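You operate a simulated robot arm through the tools that you are given. There is no shell and no other tool.

The job below is to be done with a simulated robot arm. You get a single attempt, and the scene is never put back.

TASK
Put things in order on the top of the sorting table. At the end: the white fuse from the top of the sorting table is on the white tags carton; the cream f card stands on top of the orange box; the blue bottle stands where the green cartridge (marked "EP 1") stood; the green cartridge stands where the cream f card stood; whatever was shut is shut again. Leave all else as you found it, and nothing knocked over.

It is judged by the outcome, as a careful person would: the job done as asked, and still so three seconds after it is handed in. It fails if anything else is knocked over, pushed out of place, dropped, spilled or broken.

THE ROBOT
A 6-joint arm with a two-finger gripper, fixed in place. Base frame: the origin is at the foot of the arm, x ahead of it, y to its left, z up; the work surface is at about z = 0. Lengths are in m, angles in rad, forces in N, time in s.
With the tool pointing down near the work surface it reaches from about 0.24 to 0.62 m from the base axis. Its first joint turns from -1.152 to 1.152 rad. Payload 1.37 kg.
The TCP is the grasp point between the finger pads, 0.022 m short of the fingertips. In the tool frame z runs along the fingers and y along their closing line. The gripper opens to 0.092 m; its body begins 0.065 m behind the TCP.
Orientation is told as [roll, pitch, yaw] about the base's x, y, z axes, in that order, counted from this pose: with the fingers straight down and closing along the base's y, the tool's x points along the base's -x, its y along +y and its z along -z.

THE INTERFACE
- The arm moves only by the tool move_arm. Its argument "plan" is a list of rows, each an object (a shift or turn left out is 0, a gripper value left out holds the last) with "delta_pos": the shift along the tool's x, y, z in units of 100 mm (1.0 is 100 mm), a list of three; "rotation": the turn, a rotation vector about the tool's x, y, z in units of 180 degrees (1.0 is 180 degrees), a list of three; "claw": the opening, from 0 (shut) to 1 (fully open). In form: [{"delta_pos": [dx, dy, dz], "rotation": [ax, ay, az], "claw": claw}, ...]. A call has 1 to 20 rows; each row is the pose to reach, as a shift and turn from the pose commanded when the call began, along the tool's axes at that moment. A call with a number of a shift or a turn outside -1 to 1 is refused whole. A row lasts 0.2 s, in which the tool goes at most 0.05 m and 0.15 rad; a call with a longer step from one row to the next is refused whole, and so is a gripper value outside its range. A pose out of reach is approached as far as the arm can. The call stops where the force on the tool passes 40 N (or 10 N more than at its start, if that is more) or the arm is blocked; 0.2 s more then pass. Each finger travels about 0.0599 m/s and halts on what it meets, pressing with about 24 N; the grip force reading is that of the motor and also rises with nothing between the fingers. The clock runs only during rows and for 0.2 s after the last one: add rows that repeat a pose to give the fingers time. It gives the time, the measured TCP pose, the force on the tool (base axes), the opening and the grip force at its end, in the units of the frame above (readings bear some noise), with the torque about the TCP (base axes, N m) and any sound that the robot's microphone picked up, and new pictures: "pictures" is both (left out), scene, wrist or none.
- Cameras (640 x 400 px; columns grow to the right, rows downward): "scene" is fixed at [0.0263, -0.4345, 0.5724]; the picture's right is [0.82, -0.57, 0.00], its down [-0.39, -0.56, -0.73] and it looks along [0.42, 0.60, -0.68] (base axes); focal length 327 px, centre (320, 200). "wrist" rides on the gripper at [0.071, 0.019, -0.102] in the tool frame; the picture's right is [-0.26, 0.97, 0.00], its down [-0.75, -0.20, -0.62] and it looks along [-0.60, -0.16, 0.78] (tool axes); focal length 280 px, centre (320, 200). There is no depth. A picture from a camera that has moved, and an enlarged one, comes with that camera's place and axes in the base frame and with its lens.
- close_up(camera, box): a new picture of the part [left, top, right, bottom] of that camera's present view, enlarged. It takes no simulated time.
- sign_off(): hands the job in; it is judged then, once.

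Places have to be worked out from the pictures, the camera data and where the tool is seen. Open the gripper and draw the arm clear of the work before you hand the job in, unless the task says otherwise.

The tools are called after ">>>" by a JSON object that holds its "fn" and its "kwargs". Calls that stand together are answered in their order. move_arm: Moves the arm, as the interface text tells. Its arguments: {"type":"object","properties":{"plan":{"type":"array"},"pictures":{"type":"string","enum":["both","scene","wrist","none"]}},"required":["plan"]} The other tools are called the same way: close_up (camera, box) takes an enlarged picture of a part of a camera's view; sign_off () hands the job in.

At the start:

```text
time_s: 0.0
ee_pos: [0.3372, 0.0838, 0.2656]
ee_rot: [-0.001, 0.001, 0.0]
wrist_force: [0.2, 0.4, 0.4]
ft_torque: [0.0, -0.02, 0.02]
grip_width: 0.0918
grip_force: 0.1
```

scene: 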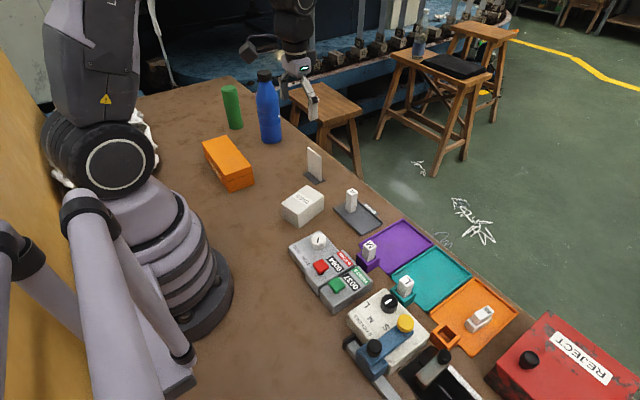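
wrist: 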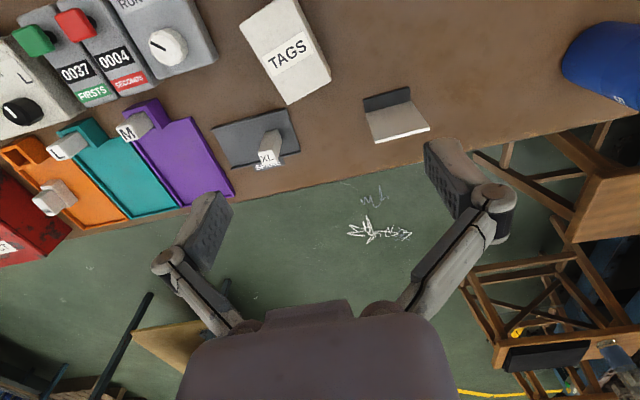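

I start by looking more closely at the table in both views before moving anything.

>>> {"fn": "close_up", "kwargs": {"camera": "scene", "box": [190, 60, 350, 160]}}

>>> {"fn": "close_up", "kwargs": {"camera": "scene", "box": [260, 140, 420, 240]}}

>>> {"fn": "close_up", "kwargs": {"camera": "scene", "box": [280, 220, 440, 320]}}

>>> {"fn": "close_up", "kwargs": {"camera": "scene", "box": [340, 270, 548, 400]}}

>>> {"fn": "close_up", "kwargs": {"camera": "wrist", "box": [200, 0, 440, 200]}}

>>> {"fn": "close_up", "kwargs": {"camera": "wrist", "box": [0, 0, 240, 200]}}

```text
4.00 times, centred on (270, 110) of scene
camera zoom: at [0.0263, -0.4345, 0.5724], right [0.82, -0.57, 0.0], down [-0.39, -0.56, -0.73], along [0.42, 0.6, -0.68], focal length 1310 px, centre (520, 560)
```

zoom: 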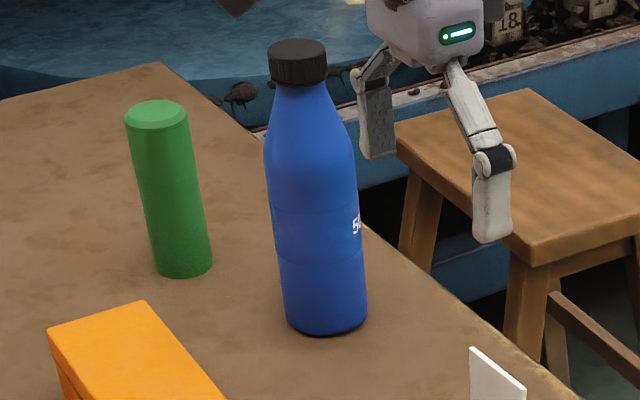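

```text
4.00 times, centred on (340, 190) of scene
camera zoom: at [0.0263, -0.4345, 0.5724], right [0.82, -0.57, 0.0], down [-0.39, -0.56, -0.73], along [0.42, 0.6, -0.68], focal length 1310 px, centre (240, 240)
```

zoom: 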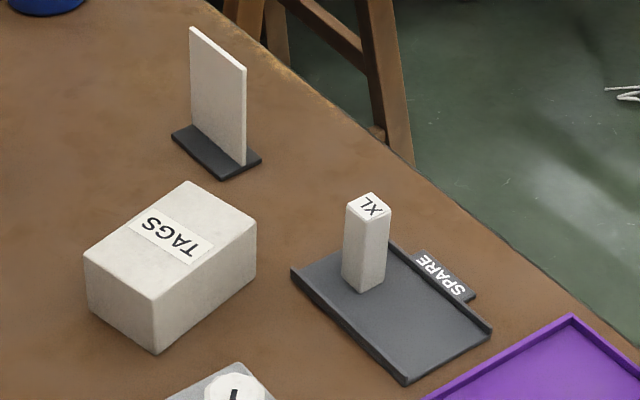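

```text
4.00 times, centred on (360, 270) of scene
camera zoom: at [0.0263, -0.4345, 0.5724], right [0.82, -0.57, 0.0], down [-0.39, -0.56, -0.73], along [0.42, 0.6, -0.68], focal length 1310 px, centre (160, -80)
```

zoom: 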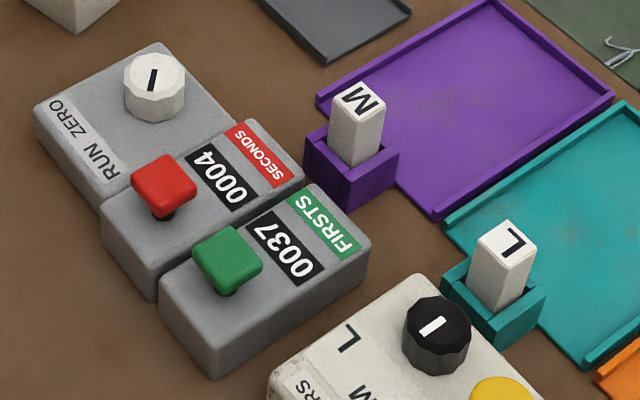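

```text
3.08 times, centred on (444, 335) of scene
camera zoom: at [0.0263, -0.4345, 0.5724], right [0.82, -0.57, 0.0], down [-0.39, -0.56, -0.73], along [0.42, 0.6, -0.68], focal length 1008 px, centre (-62, -215)
```

zoom: 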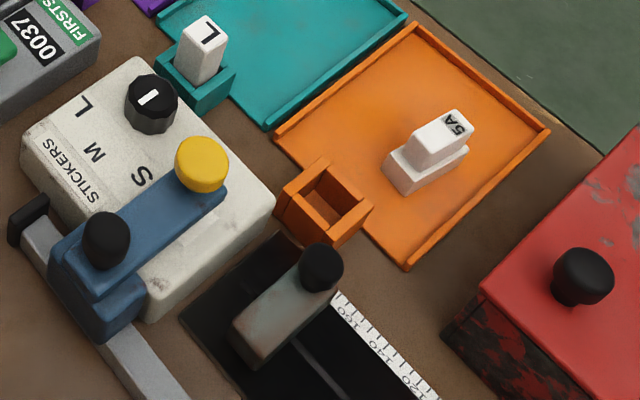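

```text
2.00 times, centred on (320, 100) of wrist
camera zoom: at [0.268, 0.1046, 0.3674], right [0.26, 0.97, 0.0], down [0.75, -0.2, 0.62], along [0.6, -0.16, -0.78], focal length 561 px, centre (320, 400)
```

zoom: 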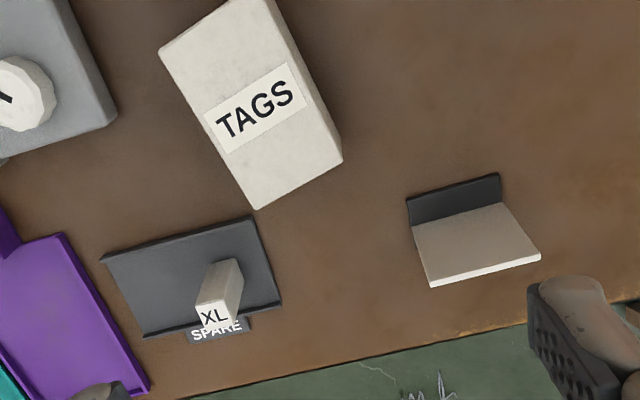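

```text
2.00 times, centred on (120, 100) of wrist
camera zoom: at [0.268, 0.1046, 0.3674], right [0.26, 0.97, 0.0], down [0.75, -0.2, 0.62], along [0.6, -0.16, -0.78], focal length 561 px, centre (720, 400)
```

zoom: 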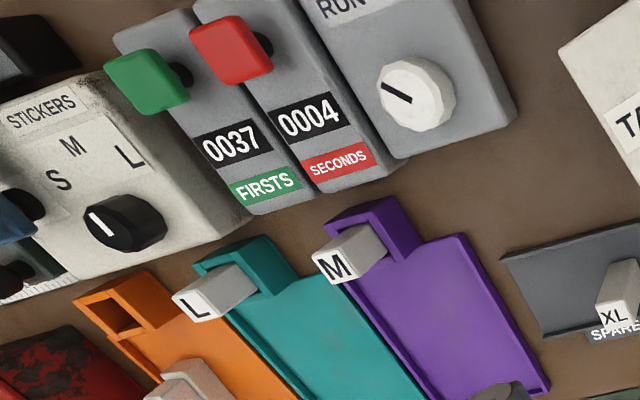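

The table shows a green cylinder at far left, a blue bottle, an orange box, a card on a dark foot, the TAGS carton, and a white piece marked "5A" on the orange tray. I zoom in further on the parts that matter to fix shapes and edges.

>>> {"fn": "close_up", "kwargs": {"camera": "scene", "box": [190, 125, 270, 175]}}

>>> {"fn": "close_up", "kwargs": {"camera": "scene", "box": [190, 150, 270, 200]}}

>>> {"fn": "close_up", "kwargs": {"camera": "scene", "box": [440, 290, 520, 340]}}

>>> {"fn": "close_up", "kwargs": {"camera": "scene", "box": [480, 300, 640, 400]}}

>>> {"fn": "close_up", "kwargs": {"camera": "scene", "box": [290, 140, 354, 180]}}

>>> {"fn": "close_up", "kwargs": {"camera": "wrist", "box": [20, 160, 100, 230]}}

```text
8.00 times, centred on (230, 150) of scene
camera zoom: at [0.0263, -0.4345, 0.5724], right [0.82, -0.57, 0.0], down [-0.39, -0.56, -0.73], along [0.42, 0.6, -0.68], focal length 2620 px, centre (1040, 600)
```

zoom: 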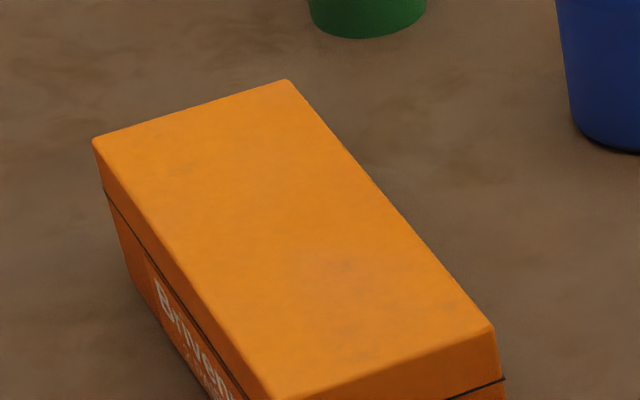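

```text
8.00 times, centred on (230, 175) of scene
camera zoom: at [0.0263, -0.4345, 0.5724], right [0.82, -0.57, 0.0], down [-0.39, -0.56, -0.73], along [0.42, 0.6, -0.68], focal length 2620 px, centre (1040, 400)
```

zoom: 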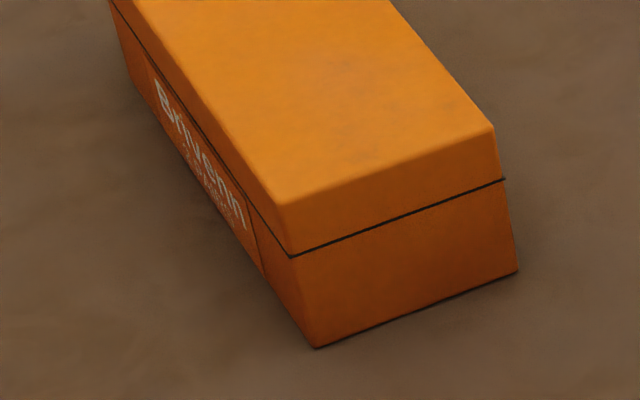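

```text
8.00 times, centred on (480, 315) of scene
camera zoom: at [0.0263, -0.4345, 0.5724], right [0.82, -0.57, 0.0], down [-0.39, -0.56, -0.73], along [0.42, 0.6, -0.68], focal length 2620 px, centre (-960, -720)
```

zoom: 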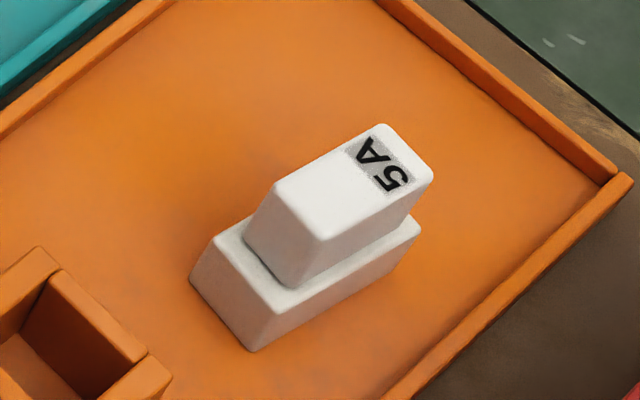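

```text
4.00 times, centred on (560, 350) of scene
camera zoom: at [0.0263, -0.4345, 0.5724], right [0.82, -0.57, 0.0], down [-0.39, -0.56, -0.73], along [0.42, 0.6, -0.68], focal length 1310 px, centre (-640, -400)
```

zoom: 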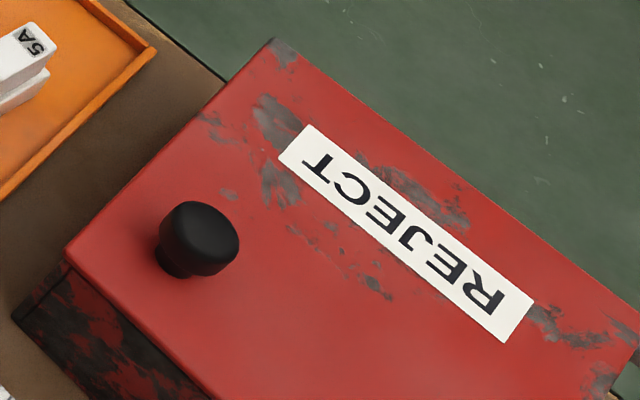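

```text
10.00 times, centred on (322, 160) of scene
camera zoom: at [0.0263, -0.4345, 0.5724], right [0.82, -0.57, 0.0], down [-0.39, -0.56, -0.73], along [0.42, 0.6, -0.68], focal length 3274 px, centre (300, 600)
```

zoom: 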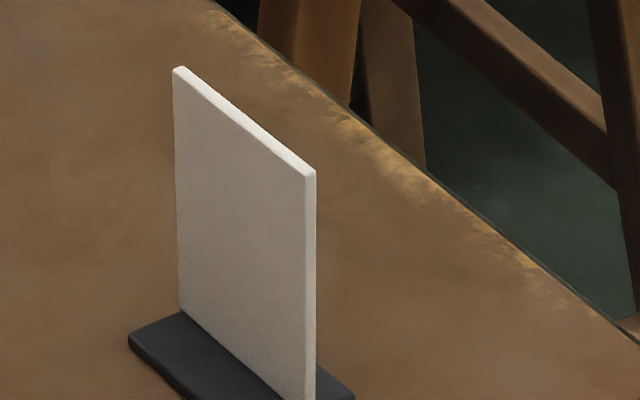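

```text
5.71 times, centred on (60, 195) of wrist
camera zoom: at [0.268, 0.1046, 0.3674], right [0.26, 0.97, 0.0], down [0.75, -0.2, 0.62], along [0.6, -0.16, -0.78], focal length 1602 px, centre (1806, 229)
```

zoom: 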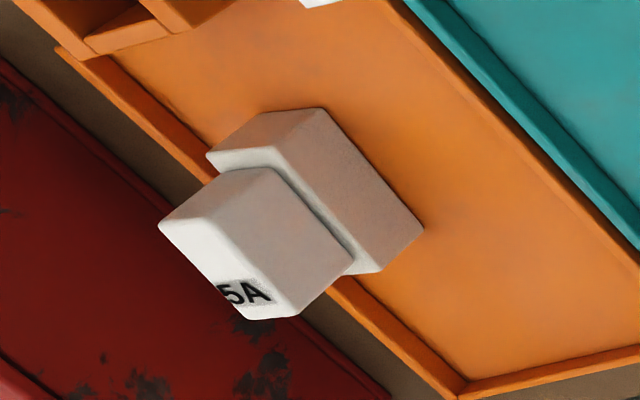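

My estimates from the scene view (base frame): fuse about (0.420, -0.365), long side about 8° off the base x axis, top at z≈0.046. TAGS carton about (0.316, 0.053), top z≈0.047; card about (0.416, 0.155); orange box about (0.236, 0.314), top z≈0.061; bottle about (0.413, 0.394); cartridge about (0.355, 0.540). I begin with the fuse, moving right at a safe height.

>>> {"fn": "move_arm", "kwargs": {"plan": [{"delta_pos": [-0.13, -0.33, 0], "claw": 1}, {"delta_pos": [-0.27, -0.67, 0]}, {"delta_pos": [-0.4, -1, 0]}], "pictures": "none"}}

>>> {"fn": "move_arm", "kwargs": {"plan": [{"delta_pos": [0, -0.33, 0], "claw": 1}, {"delta_pos": [0, -0.67, 0]}, {"delta_pos": [0, -1, 0]}], "pictures": "none"}}

>>> {"fn": "move_arm", "kwargs": {"plan": [{"delta_pos": [0, -0.33, 0], "claw": 1}, {"delta_pos": [0, -0.67, 0]}, {"delta_pos": [0, -1, 0]}], "pictures": "both"}}

```text
time_s: 0.8
ee_pos: [0.3795, -0.0155, 0.2656]
ee_rot: [0.0, 0.0, 0.004]
wrist_force: [-0.2, -0.3, -0.3]
ft_torque: [-0.01, 0.01, -0.01]
grip_width: 0.0918
grip_force: 0.1
```

```text
time_s: 1.6
ee_pos: [0.3768, -0.1155, 0.2655]
ee_rot: [-0.002, 0.001, 0.0]
wrist_force: [0.0, 0.1, 0.0]
ft_torque: [0.02, 0.0, 0.02]
grip_width: 0.092
grip_force: 0.0
```

```text
time_s: 2.4
ee_pos: [0.3778, -0.2145, 0.2657]
ee_rot: [0.0, 0.0, 0.002]
wrist_force: [-0.3, 0.3, 0.6]
ft_torque: [0.01, 0.04, -0.03]
grip_width: 0.092
grip_force: 0.0
camera wrist: at [0.3078, -0.1953, 0.3676], right [0.26, 0.97, 0.0], down [0.75, -0.2, 0.63], along [0.6, -0.16, -0.78], focal length 280 px, centre (320, 200)
```

scene: 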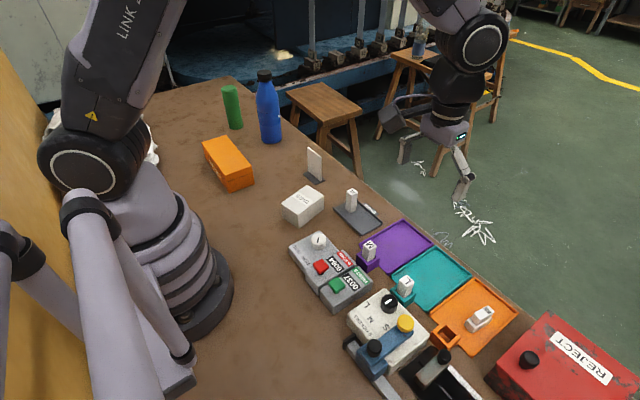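
wrist: 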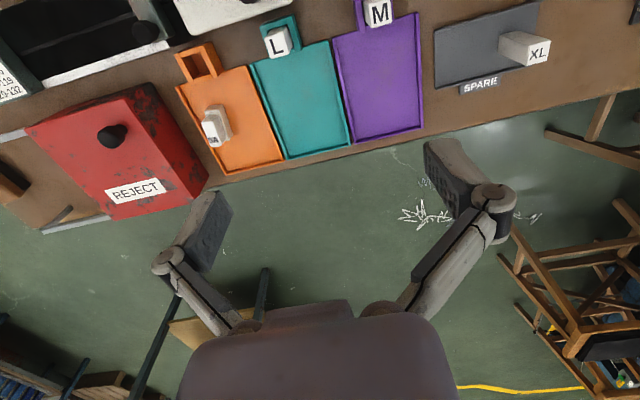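

The arm tracks well. I enlarge the wrist view around the fuse to cross-check its location.

>>> {"fn": "close_up", "kwargs": {"camera": "wrist", "box": [176, 90, 256, 140]}}

```text
8.00 times, centred on (216, 115) of wrist
camera zoom: at [0.3078, -0.1953, 0.3676], right [0.26, 0.97, 0.0], down [0.75, -0.2, 0.63], along [0.6, -0.16, -0.78], focal length 2243 px, centre (1152, 880)
```

zoom: 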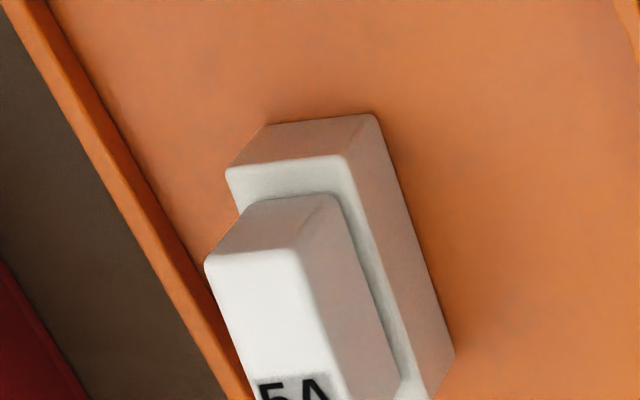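

Wrist and scene views agree on the fuse at about (0.419, -0.364), turned about -8.5°. I move above it with a part-closed gripper (to stay clear of the reject box) and turn the tool to match.

>>> {"fn": "move_arm", "kwargs": {"plan": [{"delta_pos": [-0.1, -0.24, 0], "rotation": [0, 0, 0.012], "claw": 0.42}, {"delta_pos": [-0.2, -0.49, 0.1], "rotation": [0, 0, 0.024]}, {"delta_pos": [-0.3, -0.74, 0.2], "rotation": [0, 0, 0.036]}, {"delta_pos": [-0.4, -1.0, 0.3], "rotation": [0, 0, 0.0484]}, {"delta_pos": [-0.4, -1.0, 0.3], "rotation": [0, 0, 0.0484]}], "pictures": "none"}}

```text
time_s: 3.6
ee_pos: [0.4184, -0.3151, 0.2351]
ee_rot: [0.0, -0.001, -0.152]
wrist_force: [-0.1, 0.4, -0.5]
ft_torque: [-0.03, -0.03, 0.01]
grip_width: 0.0386
grip_force: 0.0
```

I finish centring over the fuse and come down to about z=0.136 to look again.

>>> {"fn": "move_arm", "kwargs": {"plan": [{"delta_pos": [-0.095, -0.471, 0.1]}, {"delta_pos": [-0.095, -0.471, 0.4]}, {"delta_pos": [-0.095, -0.471, 0.7]}, {"delta_pos": [-0.095, -0.471, 1.0]}, {"delta_pos": [-0.095, -0.471, 1.0]}], "pictures": "both"}}

```text
time_s: 4.8
ee_pos: [0.4208, -0.3633, 0.1348]
ee_rot: [0.0, 0.0, -0.151]
wrist_force: [0.2, 0.5, -0.1]
ft_torque: [-0.01, -0.03, -0.02]
grip_width: 0.0386
grip_force: 0.0
camera wrist: at [0.355, -0.3331, 0.2359], right [0.4, 0.91, 0.0], down [0.71, -0.32, 0.63], along [0.57, -0.25, -0.78], focal length 280 px, centre (320, 200)
```

scene: 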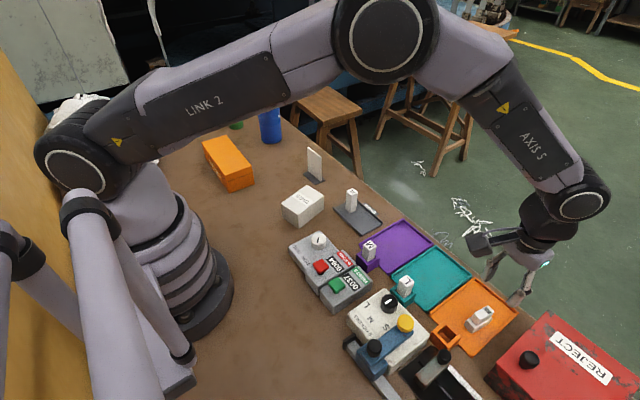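
wrist: 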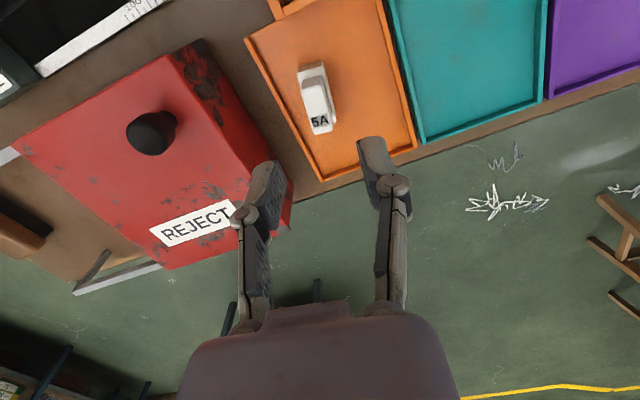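

The fuse sits right below the tool axis, which should project at about (320, 99). I enlarge to check the centring to the millimetre.

>>> {"fn": "close_up", "kwargs": {"camera": "wrist", "box": [272, 50, 368, 150]}}

```text
4.00 times, centred on (320, 100) of wrist
camera zoom: at [0.355, -0.3331, 0.2359], right [0.4, 0.91, 0.0], down [0.71, -0.32, 0.63], along [0.57, -0.25, -0.78], focal length 1122 px, centre (320, 600)
```

zoom: 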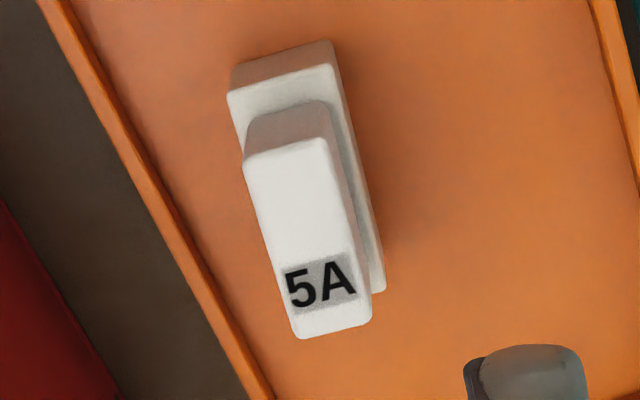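

The fuse is aligned with the tool to within 1°, and about 1–2 mm off axis. I descend with that small correction, then close.

>>> {"fn": "move_arm", "kwargs": {"plan": [{"delta_pos": [0.012, -0.016, 0.25]}, {"delta_pos": [0.012, -0.016, 0.5]}, {"delta_pos": [0.012, -0.016, 0.75]}, {"delta_pos": [0.012, -0.016, 0.9]}, {"delta_pos": [0.012, -0.016, 1.0]}, {"delta_pos": [0.012, -0.016, 1.0]}], "pictures": "both"}}

```text
time_s: 6.2
ee_pos: [0.4191, -0.3636, 0.0347]
ee_rot: [0.0, 0.0, -0.152]
wrist_force: [0.3, -0.5, -0.6]
ft_torque: [0.03, 0.03, 0.01]
grip_width: 0.0386
grip_force: 0.0
camera wrist: at [0.3525, -0.3336, 0.1367], right [0.4, 0.91, 0.0], down [0.71, -0.32, 0.62], along [0.57, -0.25, -0.78], focal length 280 px, centre (320, 200)
```

scene: 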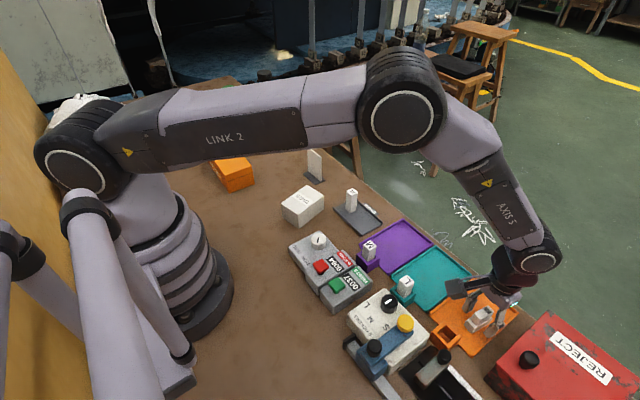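
wrist: 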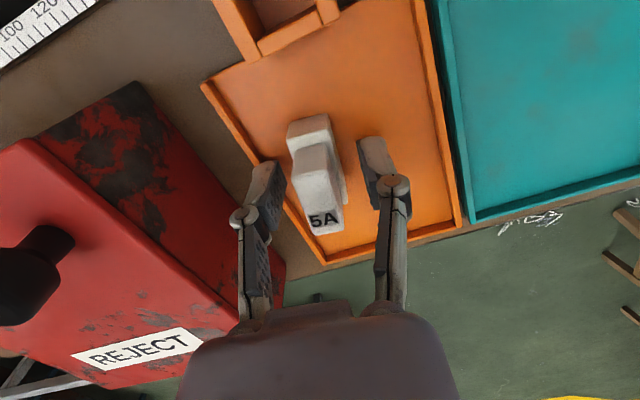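

The fuse stands between the open fingers with nothing touching. I lower 2 mm more and close on it.

>>> {"fn": "move_arm", "kwargs": {"plan": [{"delta_pos": [0, 0, 0.02]}, {"delta_pos": [0, 0, 0.02], "claw": 0.1}, {"delta_pos": [0, 0, 0.02], "claw": 0.1}, {"delta_pos": [0, 0, 0.02], "claw": 0.0}, {"delta_pos": [0, 0, 0.02], "claw": 0.0}], "pictures": "wrist"}}

```text
time_s: 7.4
ee_pos: [0.4179, -0.3637, 0.0342]
ee_rot: [0.0, 0.0, -0.152]
wrist_force: [0.2, -0.5, 1.0]
ft_torque: [0.0, 0.02, 0.01]
grip_width: 0.0191
grip_force: 24.7
camera wrist: at [0.3521, -0.3338, 0.1348], right [0.4, 0.91, 0.0], down [0.71, -0.32, 0.63], along [0.57, -0.25, -0.78], focal length 280 px, centre (320, 200)
```

wrist: 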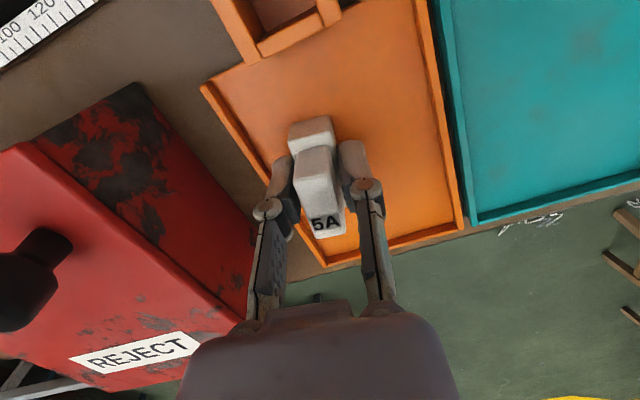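

It's held (width 19.1 mm, as expected). I lift straight up slowly.

>>> {"fn": "move_arm", "kwargs": {"plan": [{"delta_pos": [0, 0, -0.1], "claw": 0.0}, {"delta_pos": [0, 0, -0.25]}, {"delta_pos": [0, 0, -0.5]}, {"delta_pos": [0, 0, -0.75]}, {"delta_pos": [0, 0, -1.0]}, {"delta_pos": [0, 0, -1.0]}], "pictures": "wrist"}}

```text
time_s: 8.8
ee_pos: [0.4189, -0.3644, 0.1334]
ee_rot: [-0.001, 0.001, -0.153]
wrist_force: [-0.1, 0.0, 0.1]
ft_torque: [-0.01, -0.01, 0.02]
grip_width: 0.0
grip_force: 24.0
camera wrist: at [0.3529, -0.3348, 0.2354], right [0.4, 0.91, 0.0], down [0.71, -0.32, 0.62], along [0.57, -0.25, -0.78], focal length 280 px, centre (320, 200)
```

wrist: 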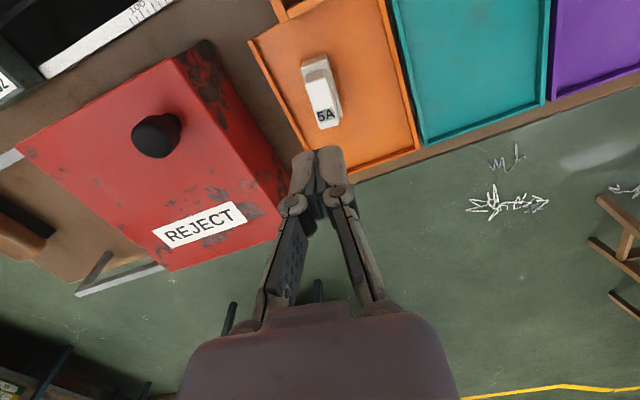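

The grip width went to 0: the fuse slipped out and is still standing on the tray. I look closely at the fuse and at the finger shape to understand why.

>>> {"fn": "close_up", "kwargs": {"camera": "wrist", "box": [240, 130, 400, 330]}}

>>> {"fn": "close_up", "kwargs": {"camera": "wrist", "box": [272, 50, 368, 150]}}

>>> {"fn": "close_up", "kwargs": {"camera": "scene", "box": [420, 190, 580, 340]}}

```text
2.00 times, centred on (320, 230) of wrist
camera zoom: at [0.3529, -0.3348, 0.2354], right [0.4, 0.91, 0.0], down [0.71, -0.32, 0.62], along [0.57, -0.25, -0.78], focal length 561 px, centre (320, 140)
```

zoom: 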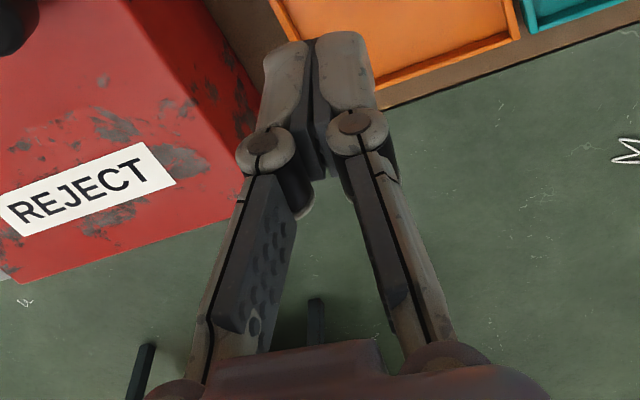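

```text
4.00 times, centred on (320, 100) of wrist
camera zoom: at [0.3529, -0.3348, 0.2354], right [0.4, 0.91, 0.0], down [0.71, -0.32, 0.62], along [0.57, -0.25, -0.78], focal length 1122 px, centre (320, 600)
```

zoom: 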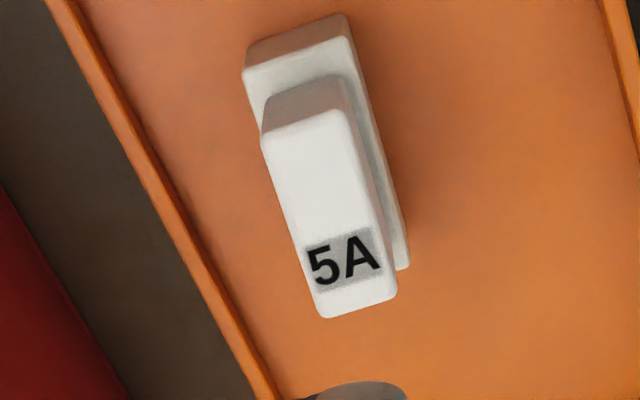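

```text
2.67 times, centred on (500, 265) of scene
camera zoom: at [0.0263, -0.4345, 0.5724], right [0.82, -0.57, 0.0], down [-0.39, -0.56, -0.73], along [0.42, 0.6, -0.68], focal length 873 px, centre (-160, 27)
```

zoom: 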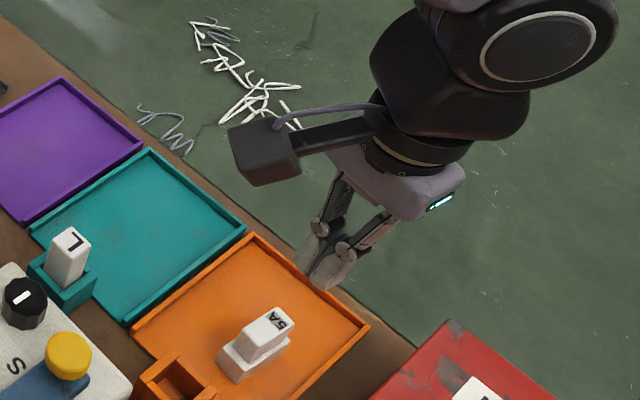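

The finger pads end near the tips, so I had held only the lowest part of the fingers; the fuse slid out and has shifted a few millimetres but still stands. I re-measure it from the scene camera.

>>> {"fn": "close_up", "kwargs": {"camera": "scene", "box": [440, 290, 520, 340]}}

```text
8.00 times, centred on (480, 315) of scene
camera zoom: at [0.0263, -0.4345, 0.5724], right [0.82, -0.57, 0.0], down [-0.39, -0.56, -0.73], along [0.42, 0.6, -0.68], focal length 2620 px, centre (-960, -720)
```

zoom: 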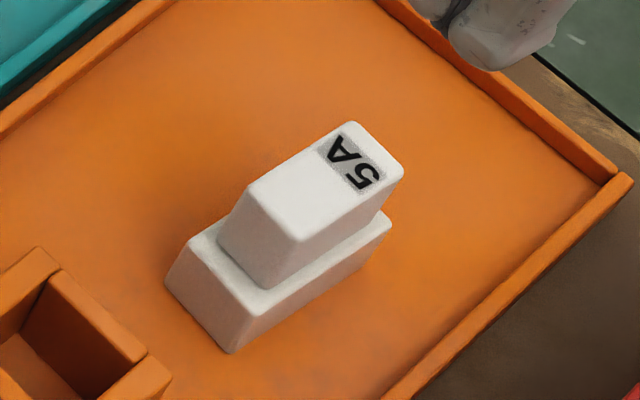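

The fuse now stands at about (0.414, -0.362), turned about -6°. I'll re-grip it, this time around the narrower upper block, with the pads centred on it: open, correct, descend to z≈0.045.

>>> {"fn": "move_arm", "kwargs": {"plan": [{"delta_pos": [0.045, 0.032, 0], "rotation": [0, 0, -0.014], "claw": 0.42}, {"delta_pos": [0.045, 0.032, 0], "rotation": [0, 0, -0.014]}, {"delta_pos": [0.045, 0.032, 0.2], "rotation": [0, 0, -0.014]}, {"delta_pos": [0.045, 0.032, 0.45], "rotation": [0, 0, -0.014]}, {"delta_pos": [0.045, 0.032, 0.7], "rotation": [0, 0, -0.014]}, {"delta_pos": [0.045, 0.032, 0.88], "rotation": [0, 0, -0.014]}, {"delta_pos": [0.045, 0.032, 0.88], "rotation": [0, 0, -0.014]}], "pictures": "wrist"}}

>>> {"fn": "close_up", "kwargs": {"camera": "wrist", "box": [240, 90, 400, 250]}}

>>> {"fn": "close_up", "kwargs": {"camera": "scene", "box": [430, 260, 526, 340]}}

```text
time_s: 10.4
ee_pos: [0.4156, -0.3618, 0.0457]
ee_rot: [0.0, 0.0, -0.11]
wrist_force: [0.6, -0.2, -0.4]
ft_torque: [0.0, -0.01, 0.01]
grip_width: 0.0388
grip_force: 0.2
camera wrist: at [0.3477, -0.334, 0.1472], right [0.36, 0.93, 0.0], down [0.73, -0.28, 0.63], along [0.58, -0.23, -0.78], focal length 280 px, centre (320, 200)
```

wrist: 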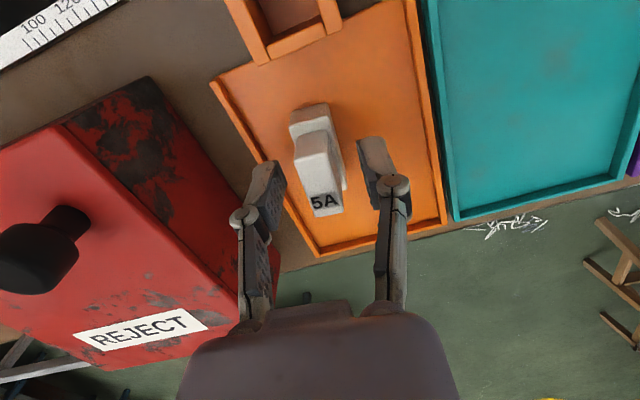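

```text
2.50 times, centred on (320, 170) of wrist
camera zoom: at [0.3477, -0.334, 0.1472], right [0.36, 0.93, 0.0], down [0.73, -0.28, 0.63], along [0.58, -0.23, -0.78], focal length 701 px, centre (320, 275)
```

zoom: 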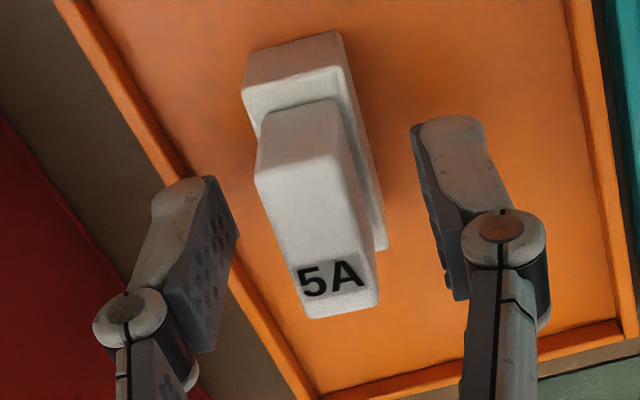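

```text
5.00 times, centred on (478, 300) of scene
camera zoom: at [0.0263, -0.4345, 0.5724], right [0.82, -0.57, 0.0], down [-0.39, -0.56, -0.73], along [0.42, 0.6, -0.68], focal length 1637 px, centre (-470, -300)
```

zoom: 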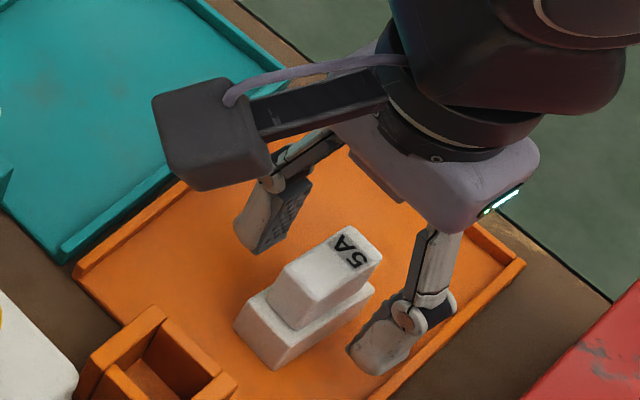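

The fuse top is centred between the pads (within ~1 mm). Closing now; a width near 14 mm will confirm the upper block is held.

>>> {"fn": "move_arm", "kwargs": {"plan": [{"delta_pos": [0, 0, 0.005], "claw": 0.3}, {"delta_pos": [0, 0, 0.005], "claw": 0.2}, {"delta_pos": [0, 0, 0.005], "claw": 0.1}, {"delta_pos": [0, 0, 0.005], "claw": 0.0}, {"delta_pos": [0, 0, 0.005], "claw": 0.0}, {"delta_pos": [0, 0, 0.005], "claw": 0.0}], "pictures": "wrist"}}

```text
time_s: 11.8
ee_pos: [0.415, -0.3621, 0.0457]
ee_rot: [-0.001, 0.001, -0.109]
wrist_force: [-0.7, -0.7, 4.5]
ft_torque: [-0.01, 0.02, 0.01]
grip_width: 0.0141
grip_force: 23.8
camera wrist: at [0.3475, -0.334, 0.1472], right [0.36, 0.93, 0.0], down [0.73, -0.28, 0.63], along [0.58, -0.23, -0.78], focal length 280 px, centre (320, 200)
```

wrist: 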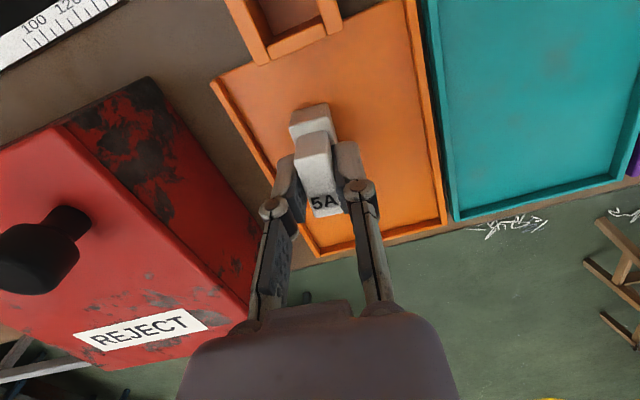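

Width is 14.1 mm, so the upper block is held. I lift slowly by 1 cm first and check.

>>> {"fn": "move_arm", "kwargs": {"plan": [{"delta_pos": [0, 0, -0.02], "claw": 0.0}, {"delta_pos": [0, 0, -0.05]}, {"delta_pos": [0, 0, -0.1]}, {"delta_pos": [0, 0, -0.1]}], "pictures": "wrist"}}

```text
time_s: 12.8
ee_pos: [0.4149, -0.3606, 0.0542]
ee_rot: [0.002, 0.001, -0.109]
wrist_force: [0.4, -0.2, -0.9]
ft_torque: [0.02, 0.01, 0.03]
grip_width: 0.014
grip_force: 24.2
camera wrist: at [0.3477, -0.3335, 0.1565], right [0.36, 0.93, 0.0], down [0.73, -0.28, 0.62], along [0.58, -0.23, -0.78], focal length 280 px, centre (320, 200)
```

wrist: 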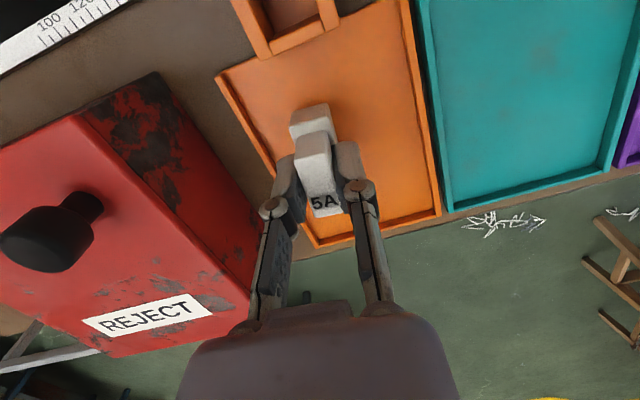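

The fuse moves with the gripper. I lift it clear to about z=0.2 and carry it to the left towards the TAGS carton.

>>> {"fn": "move_arm", "kwargs": {"plan": [{"delta_pos": [0, 0, -0.2], "claw": 0.0}, {"delta_pos": [0, 0, -0.45]}, {"delta_pos": [0, 0, -0.7]}, {"delta_pos": [0, 0, -1.0]}, {"delta_pos": [0, 0, -1.0]}], "pictures": "wrist"}}

>>> {"fn": "move_arm", "kwargs": {"plan": [{"delta_pos": [0.09, 0.25, -0.15], "claw": 0.0}, {"delta_pos": [0.18, 0.5, -0.3]}, {"delta_pos": [0.27, 0.75, -0.45]}, {"delta_pos": [0.355, 1.0, -0.45]}], "pictures": "none"}}

>>> {"fn": "move_arm", "kwargs": {"plan": [{"delta_pos": [0.09, 0.25, 0], "claw": 0.0}, {"delta_pos": [0.18, 0.5, 0]}, {"delta_pos": [0.27, 0.75, 0]}, {"delta_pos": [0.355, 1.0, 0]}], "pictures": "both"}}

```text
time_s: 14.0
ee_pos: [0.414, -0.3612, 0.1543]
ee_rot: [0.001, -0.001, -0.107]
wrist_force: [-0.2, 0.1, 0.0]
ft_torque: [-0.02, -0.05, 0.03]
grip_width: 0.0139
grip_force: 23.9
camera wrist: at [0.3465, -0.3335, 0.2562], right [0.36, 0.93, 0.0], down [0.73, -0.28, 0.62], along [0.58, -0.23, -0.78], focal length 280 px, centre (320, 200)
```

wrist: 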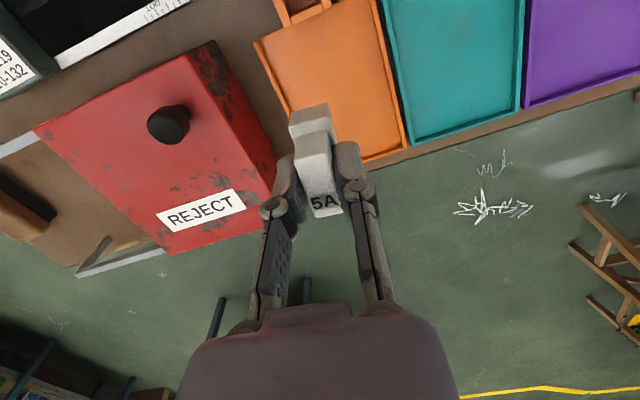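

```text
time_s: 15.0
ee_pos: [0.3884, -0.2589, 0.2008]
ee_rot: [0.0, -0.001, -0.109]
wrist_force: [-0.8, -0.3, 1.4]
ft_torque: [0.03, 0.02, 0.01]
grip_width: 0.014
grip_force: 24.1
```

```text
time_s: 16.0
ee_pos: [0.3639, -0.1536, 0.2011]
ee_rot: [0.001, -0.002, -0.109]
wrist_force: [0.3, 0.9, -0.4]
ft_torque: [-0.01, -0.02, -0.01]
grip_width: 0.0139
grip_force: 25.0
camera wrist: at [0.2965, -0.1261, 0.3017], right [0.36, 0.93, 0.0], down [0.73, -0.28, 0.63], along [0.58, -0.23, -0.78], focal length 280 px, centre (320, 200)
```

scene: 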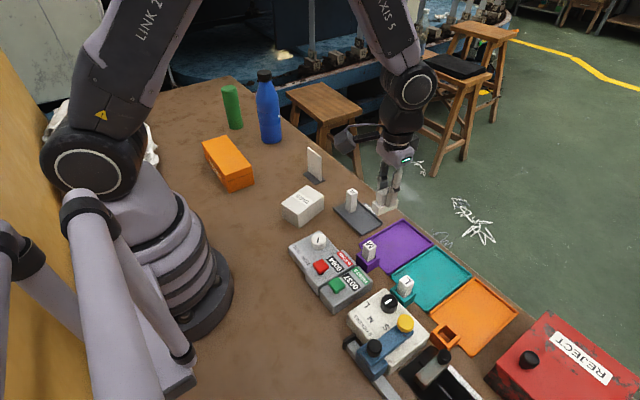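
wrist: 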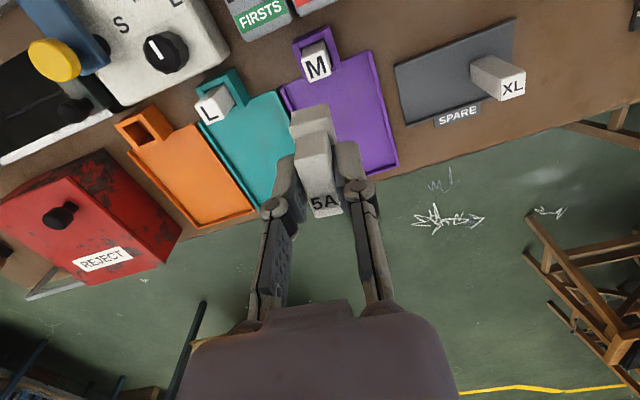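

The fuse is firmly held. Two more equal moves bring it over the TAGS carton.

>>> {"fn": "move_arm", "kwargs": {"plan": [{"delta_pos": [0.09, 0.25, 0], "claw": 0.0}, {"delta_pos": [0.18, 0.5, 0]}, {"delta_pos": [0.27, 0.75, 0]}, {"delta_pos": [0.355, 1.0, 0]}], "pictures": "none"}}

>>> {"fn": "move_arm", "kwargs": {"plan": [{"delta_pos": [0.09, 0.25, 0], "claw": 0.0}, {"delta_pos": [0.18, 0.5, 0]}, {"delta_pos": [0.27, 0.75, 0]}, {"delta_pos": [0.355, 1.0, 0]}, {"delta_pos": [0.355, 1.0, 0]}], "pictures": "both"}}

>>> {"fn": "close_up", "kwargs": {"camera": "wrist", "box": [220, 0, 420, 200]}}

```text
time_s: 17.0
ee_pos: [0.3395, -0.0501, 0.2019]
ee_rot: [0.0, 0.0, -0.107]
wrist_force: [-0.1, -0.8, -0.2]
ft_torque: [0.01, -0.02, -0.01]
grip_width: 0.0143
grip_force: 24.1
```

```text
time_s: 18.2
ee_pos: [0.3164, 0.0527, 0.1998]
ee_rot: [0.001, 0.0, -0.109]
wrist_force: [0.1, 0.2, -0.4]
ft_torque: [0.0, 0.04, -0.01]
grip_width: 0.0141
grip_force: 24.1
camera wrist: at [0.2481, 0.0804, 0.3021], right [0.36, 0.93, 0.0], down [0.73, -0.28, 0.62], along [0.58, -0.23, -0.78], focal length 280 px, centre (320, 200)
```

scene: 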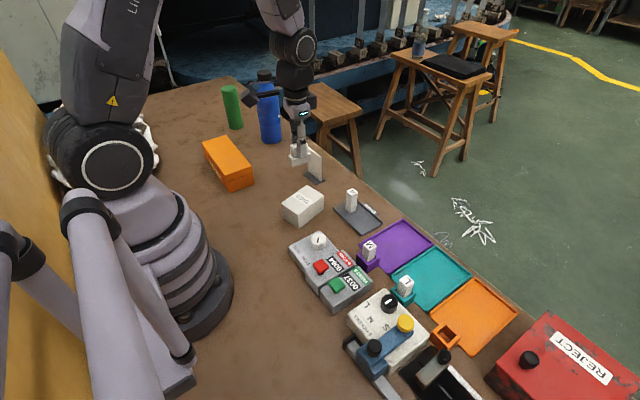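
wrist: 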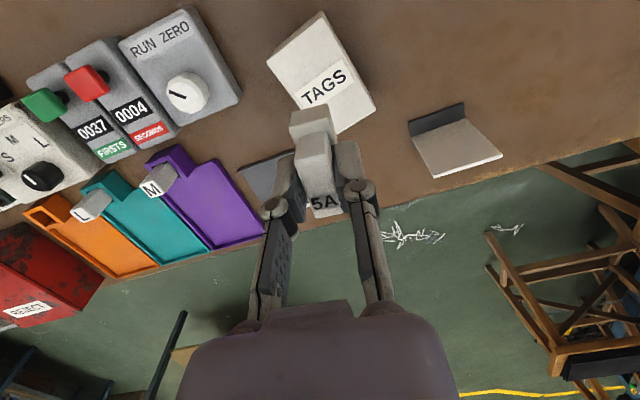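

```text
2.00 times, centred on (320, 100) of wrist
camera zoom: at [0.2481, 0.0804, 0.3021], right [0.36, 0.93, 0.0], down [0.73, -0.28, 0.62], along [0.58, -0.23, -0.78], focal length 561 px, centre (320, 400)
```

zoom: 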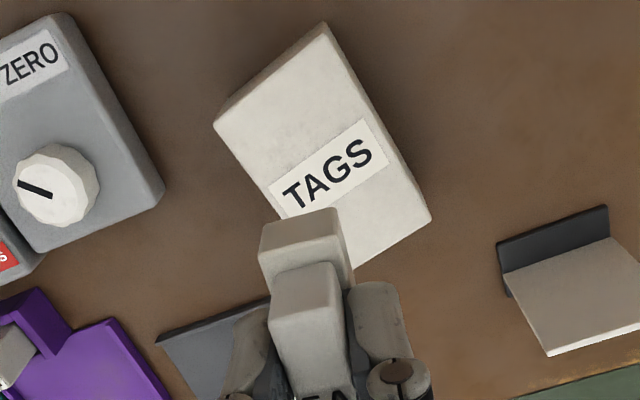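

The carton is centred about (0.319, 0.054), turned about +12°. I turn the fuse to match the carton, centre it, and lower to just above its top.

>>> {"fn": "move_arm", "kwargs": {"plan": [{"delta_pos": [-0.03, 0.028, 0.1], "rotation": [0, 0, -0.03], "claw": 0.0}, {"delta_pos": [-0.03, 0.028, 0.3], "rotation": [0, 0, -0.06]}, {"delta_pos": [-0.03, 0.028, 0.5], "rotation": [0, 0, -0.1]}, {"delta_pos": [-0.03, 0.028, 0.75], "rotation": [0, 0, -0.1]}, {"delta_pos": [-0.03, 0.028, 0.95], "rotation": [0, 0, -0.1]}, {"delta_pos": [-0.03, 0.028, 0.95], "rotation": [0, 0, -0.1]}], "pictures": "both"}}

>>> {"fn": "close_up", "kwargs": {"camera": "scene", "box": [265, 165, 345, 235]}}

>>> {"fn": "close_up", "kwargs": {"camera": "wrist", "box": [220, 50, 420, 250]}}

```text
time_s: 19.6
ee_pos: [0.319, 0.0553, 0.1048]
ee_rot: [0.0, 0.0, 0.206]
wrist_force: [-1.1, -0.4, 0.2]
ft_torque: [0.07, 0.01, -0.04]
grip_width: 0.0138
grip_force: 24.5
camera wrist: at [0.2472, 0.06, 0.2062], right [0.06, 1.0, 0.0], down [0.78, -0.05, 0.63], along [0.62, -0.04, -0.78], focal length 280 px, centre (320, 200)
```

scene: 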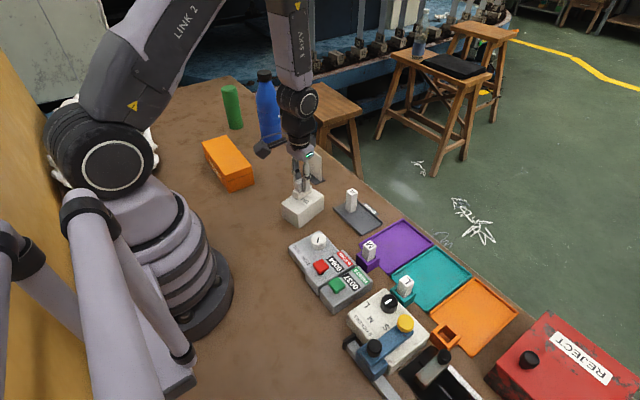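
wrist: 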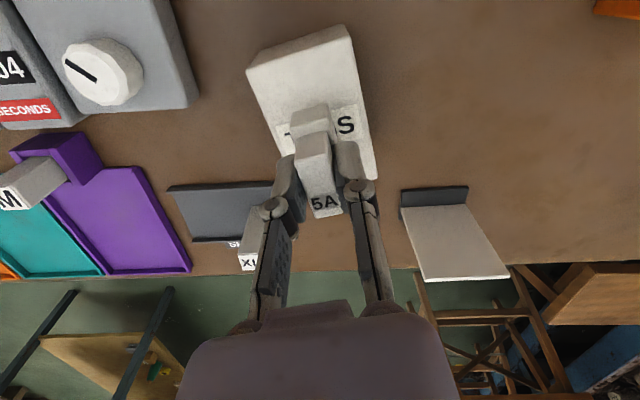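

```text
5.71 times, centred on (305, 200) of scene
camera zoom: at [0.0263, -0.4345, 0.5724], right [0.82, -0.57, 0.0], down [-0.39, -0.56, -0.73], along [0.42, 0.6, -0.68], focal length 1871 px, centre (406, 200)
```

zoom: 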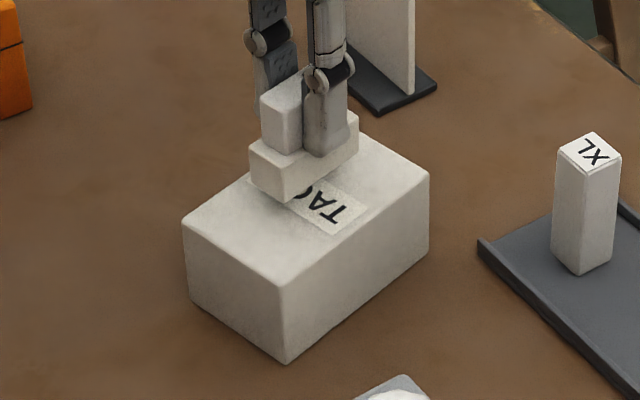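

```text
2.00 times, centred on (320, 150) of wrist
camera zoom: at [0.2472, 0.06, 0.2062], right [0.06, 1.0, 0.0], down [0.78, -0.05, 0.63], along [0.62, -0.04, -0.78], focal length 561 px, centre (320, 300)
```

zoom: 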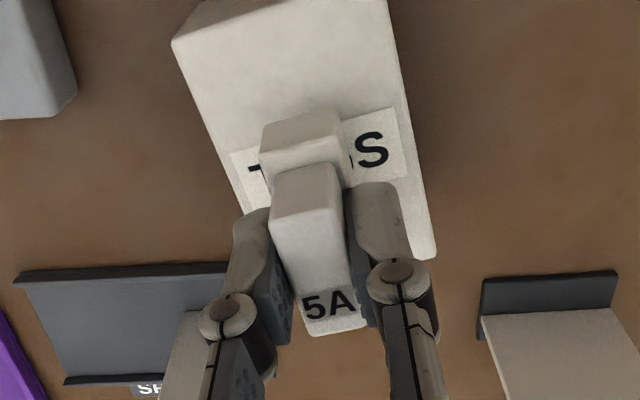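

The fuse hovers about 15 mm over the carton's middle, well aligned. I lower it gently and watch the vertical force.

>>> {"fn": "move_arm", "kwargs": {"plan": [{"delta_pos": [0, 0, 0.05], "claw": 0.0}, {"delta_pos": [0, 0, 0.1]}, {"delta_pos": [0, 0, 0.12]}, {"delta_pos": [0, 0, 0.135]}, {"delta_pos": [0, 0, 0.135]}], "pictures": "none"}}

>>> {"fn": "close_up", "kwargs": {"camera": "scene", "box": [265, 165, 345, 235]}}

```text
time_s: 20.8
ee_pos: [0.3197, 0.0549, 0.0914]
ee_rot: [0.001, 0.0, 0.208]
wrist_force: [0.8, -0.2, -0.1]
ft_torque: [-0.01, 0.02, 0.0]
grip_width: 0.014
grip_force: 23.9
```

```text
5.71 times, centred on (305, 200) of scene
camera zoom: at [0.0263, -0.4345, 0.5724], right [0.82, -0.57, 0.0], down [-0.39, -0.56, -0.73], along [0.42, 0.6, -0.68], focal length 1871 px, centre (406, 200)
```

zoom: 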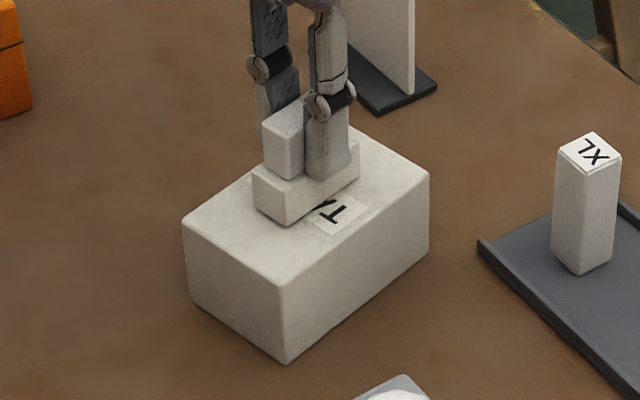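

No contact yet (force near zero), only a few millimetres to go. I continue down in 1 mm steps.

>>> {"fn": "move_arm", "kwargs": {"plan": [{"delta_pos": [0, 0, 0.01], "claw": 0.0}, {"delta_pos": [0, 0, 0.02]}, {"delta_pos": [0, 0, 0.02]}], "pictures": "none"}}

>>> {"fn": "move_arm", "kwargs": {"plan": [{"delta_pos": [0, 0, 0.01], "claw": 0.0}, {"delta_pos": [0, 0, 0.01]}], "pictures": "none"}}

```text
time_s: 21.6
ee_pos: [0.3207, 0.0559, 0.0897]
ee_rot: [-0.001, -0.001, 0.206]
wrist_force: [0.1, 0.5, -0.2]
ft_torque: [0.0, 0.0, 0.0]
grip_width: 0.0142
grip_force: 23.9
```

```text
time_s: 22.2
ee_pos: [0.3192, 0.0558, 0.0904]
ee_rot: [0.0, -0.002, 0.206]
wrist_force: [-2.2, 2.2, 16.9]
ft_torque: [0.02, 0.09, 0.01]
grip_width: 0.014
grip_force: 23.7
```

Contact felt (about 17 N up): the fuse rests on the carton. I ease back half a millimetre, open, and then rise straight up.

>>> {"fn": "move_arm", "kwargs": {"plan": [{"delta_pos": [0, 0, -0.006], "claw": 0.0}, {"delta_pos": [0, 0, -0.006]}, {"delta_pos": [0, 0, -0.006], "claw": 0.25}, {"delta_pos": [0, 0, -0.006], "claw": 0.4}, {"delta_pos": [0, 0, -0.006], "claw": 0.4}], "pictures": "wrist"}}

>>> {"fn": "close_up", "kwargs": {"camera": "scene", "box": [265, 165, 345, 235]}}

```text
time_s: 23.4
ee_pos: [0.3206, 0.0547, 0.0885]
ee_rot: [0.0, 0.001, 0.206]
wrist_force: [0.2, 0.2, 0.2]
ft_torque: [-0.08, 0.0, 0.02]
grip_width: 0.0369
grip_force: 0.0
camera wrist: at [0.2477, 0.0598, 0.1915], right [0.06, 1.0, 0.0], down [0.78, -0.05, 0.62], along [0.62, -0.04, -0.78], focal length 280 px, centre (320, 200)
```

wrist: 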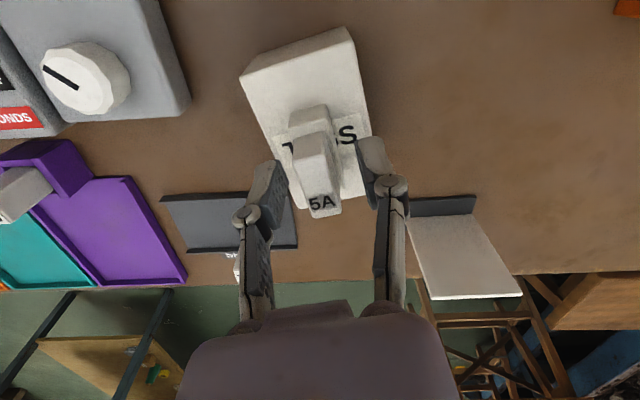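

```text
5.71 times, centred on (305, 200) of scene
camera zoom: at [0.0263, -0.4345, 0.5724], right [0.82, -0.57, 0.0], down [-0.39, -0.56, -0.73], along [0.42, 0.6, -0.68], focal length 1871 px, centre (406, 200)
```

zoom: 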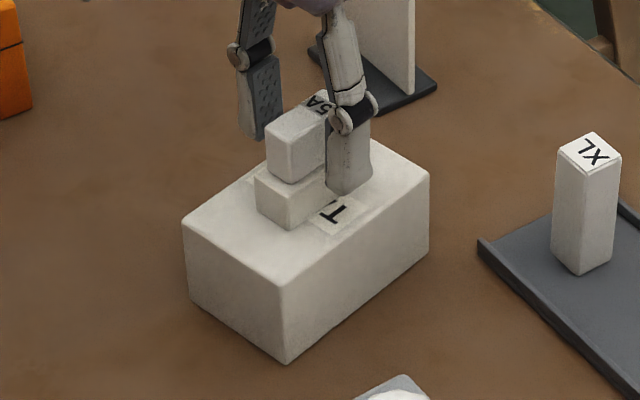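

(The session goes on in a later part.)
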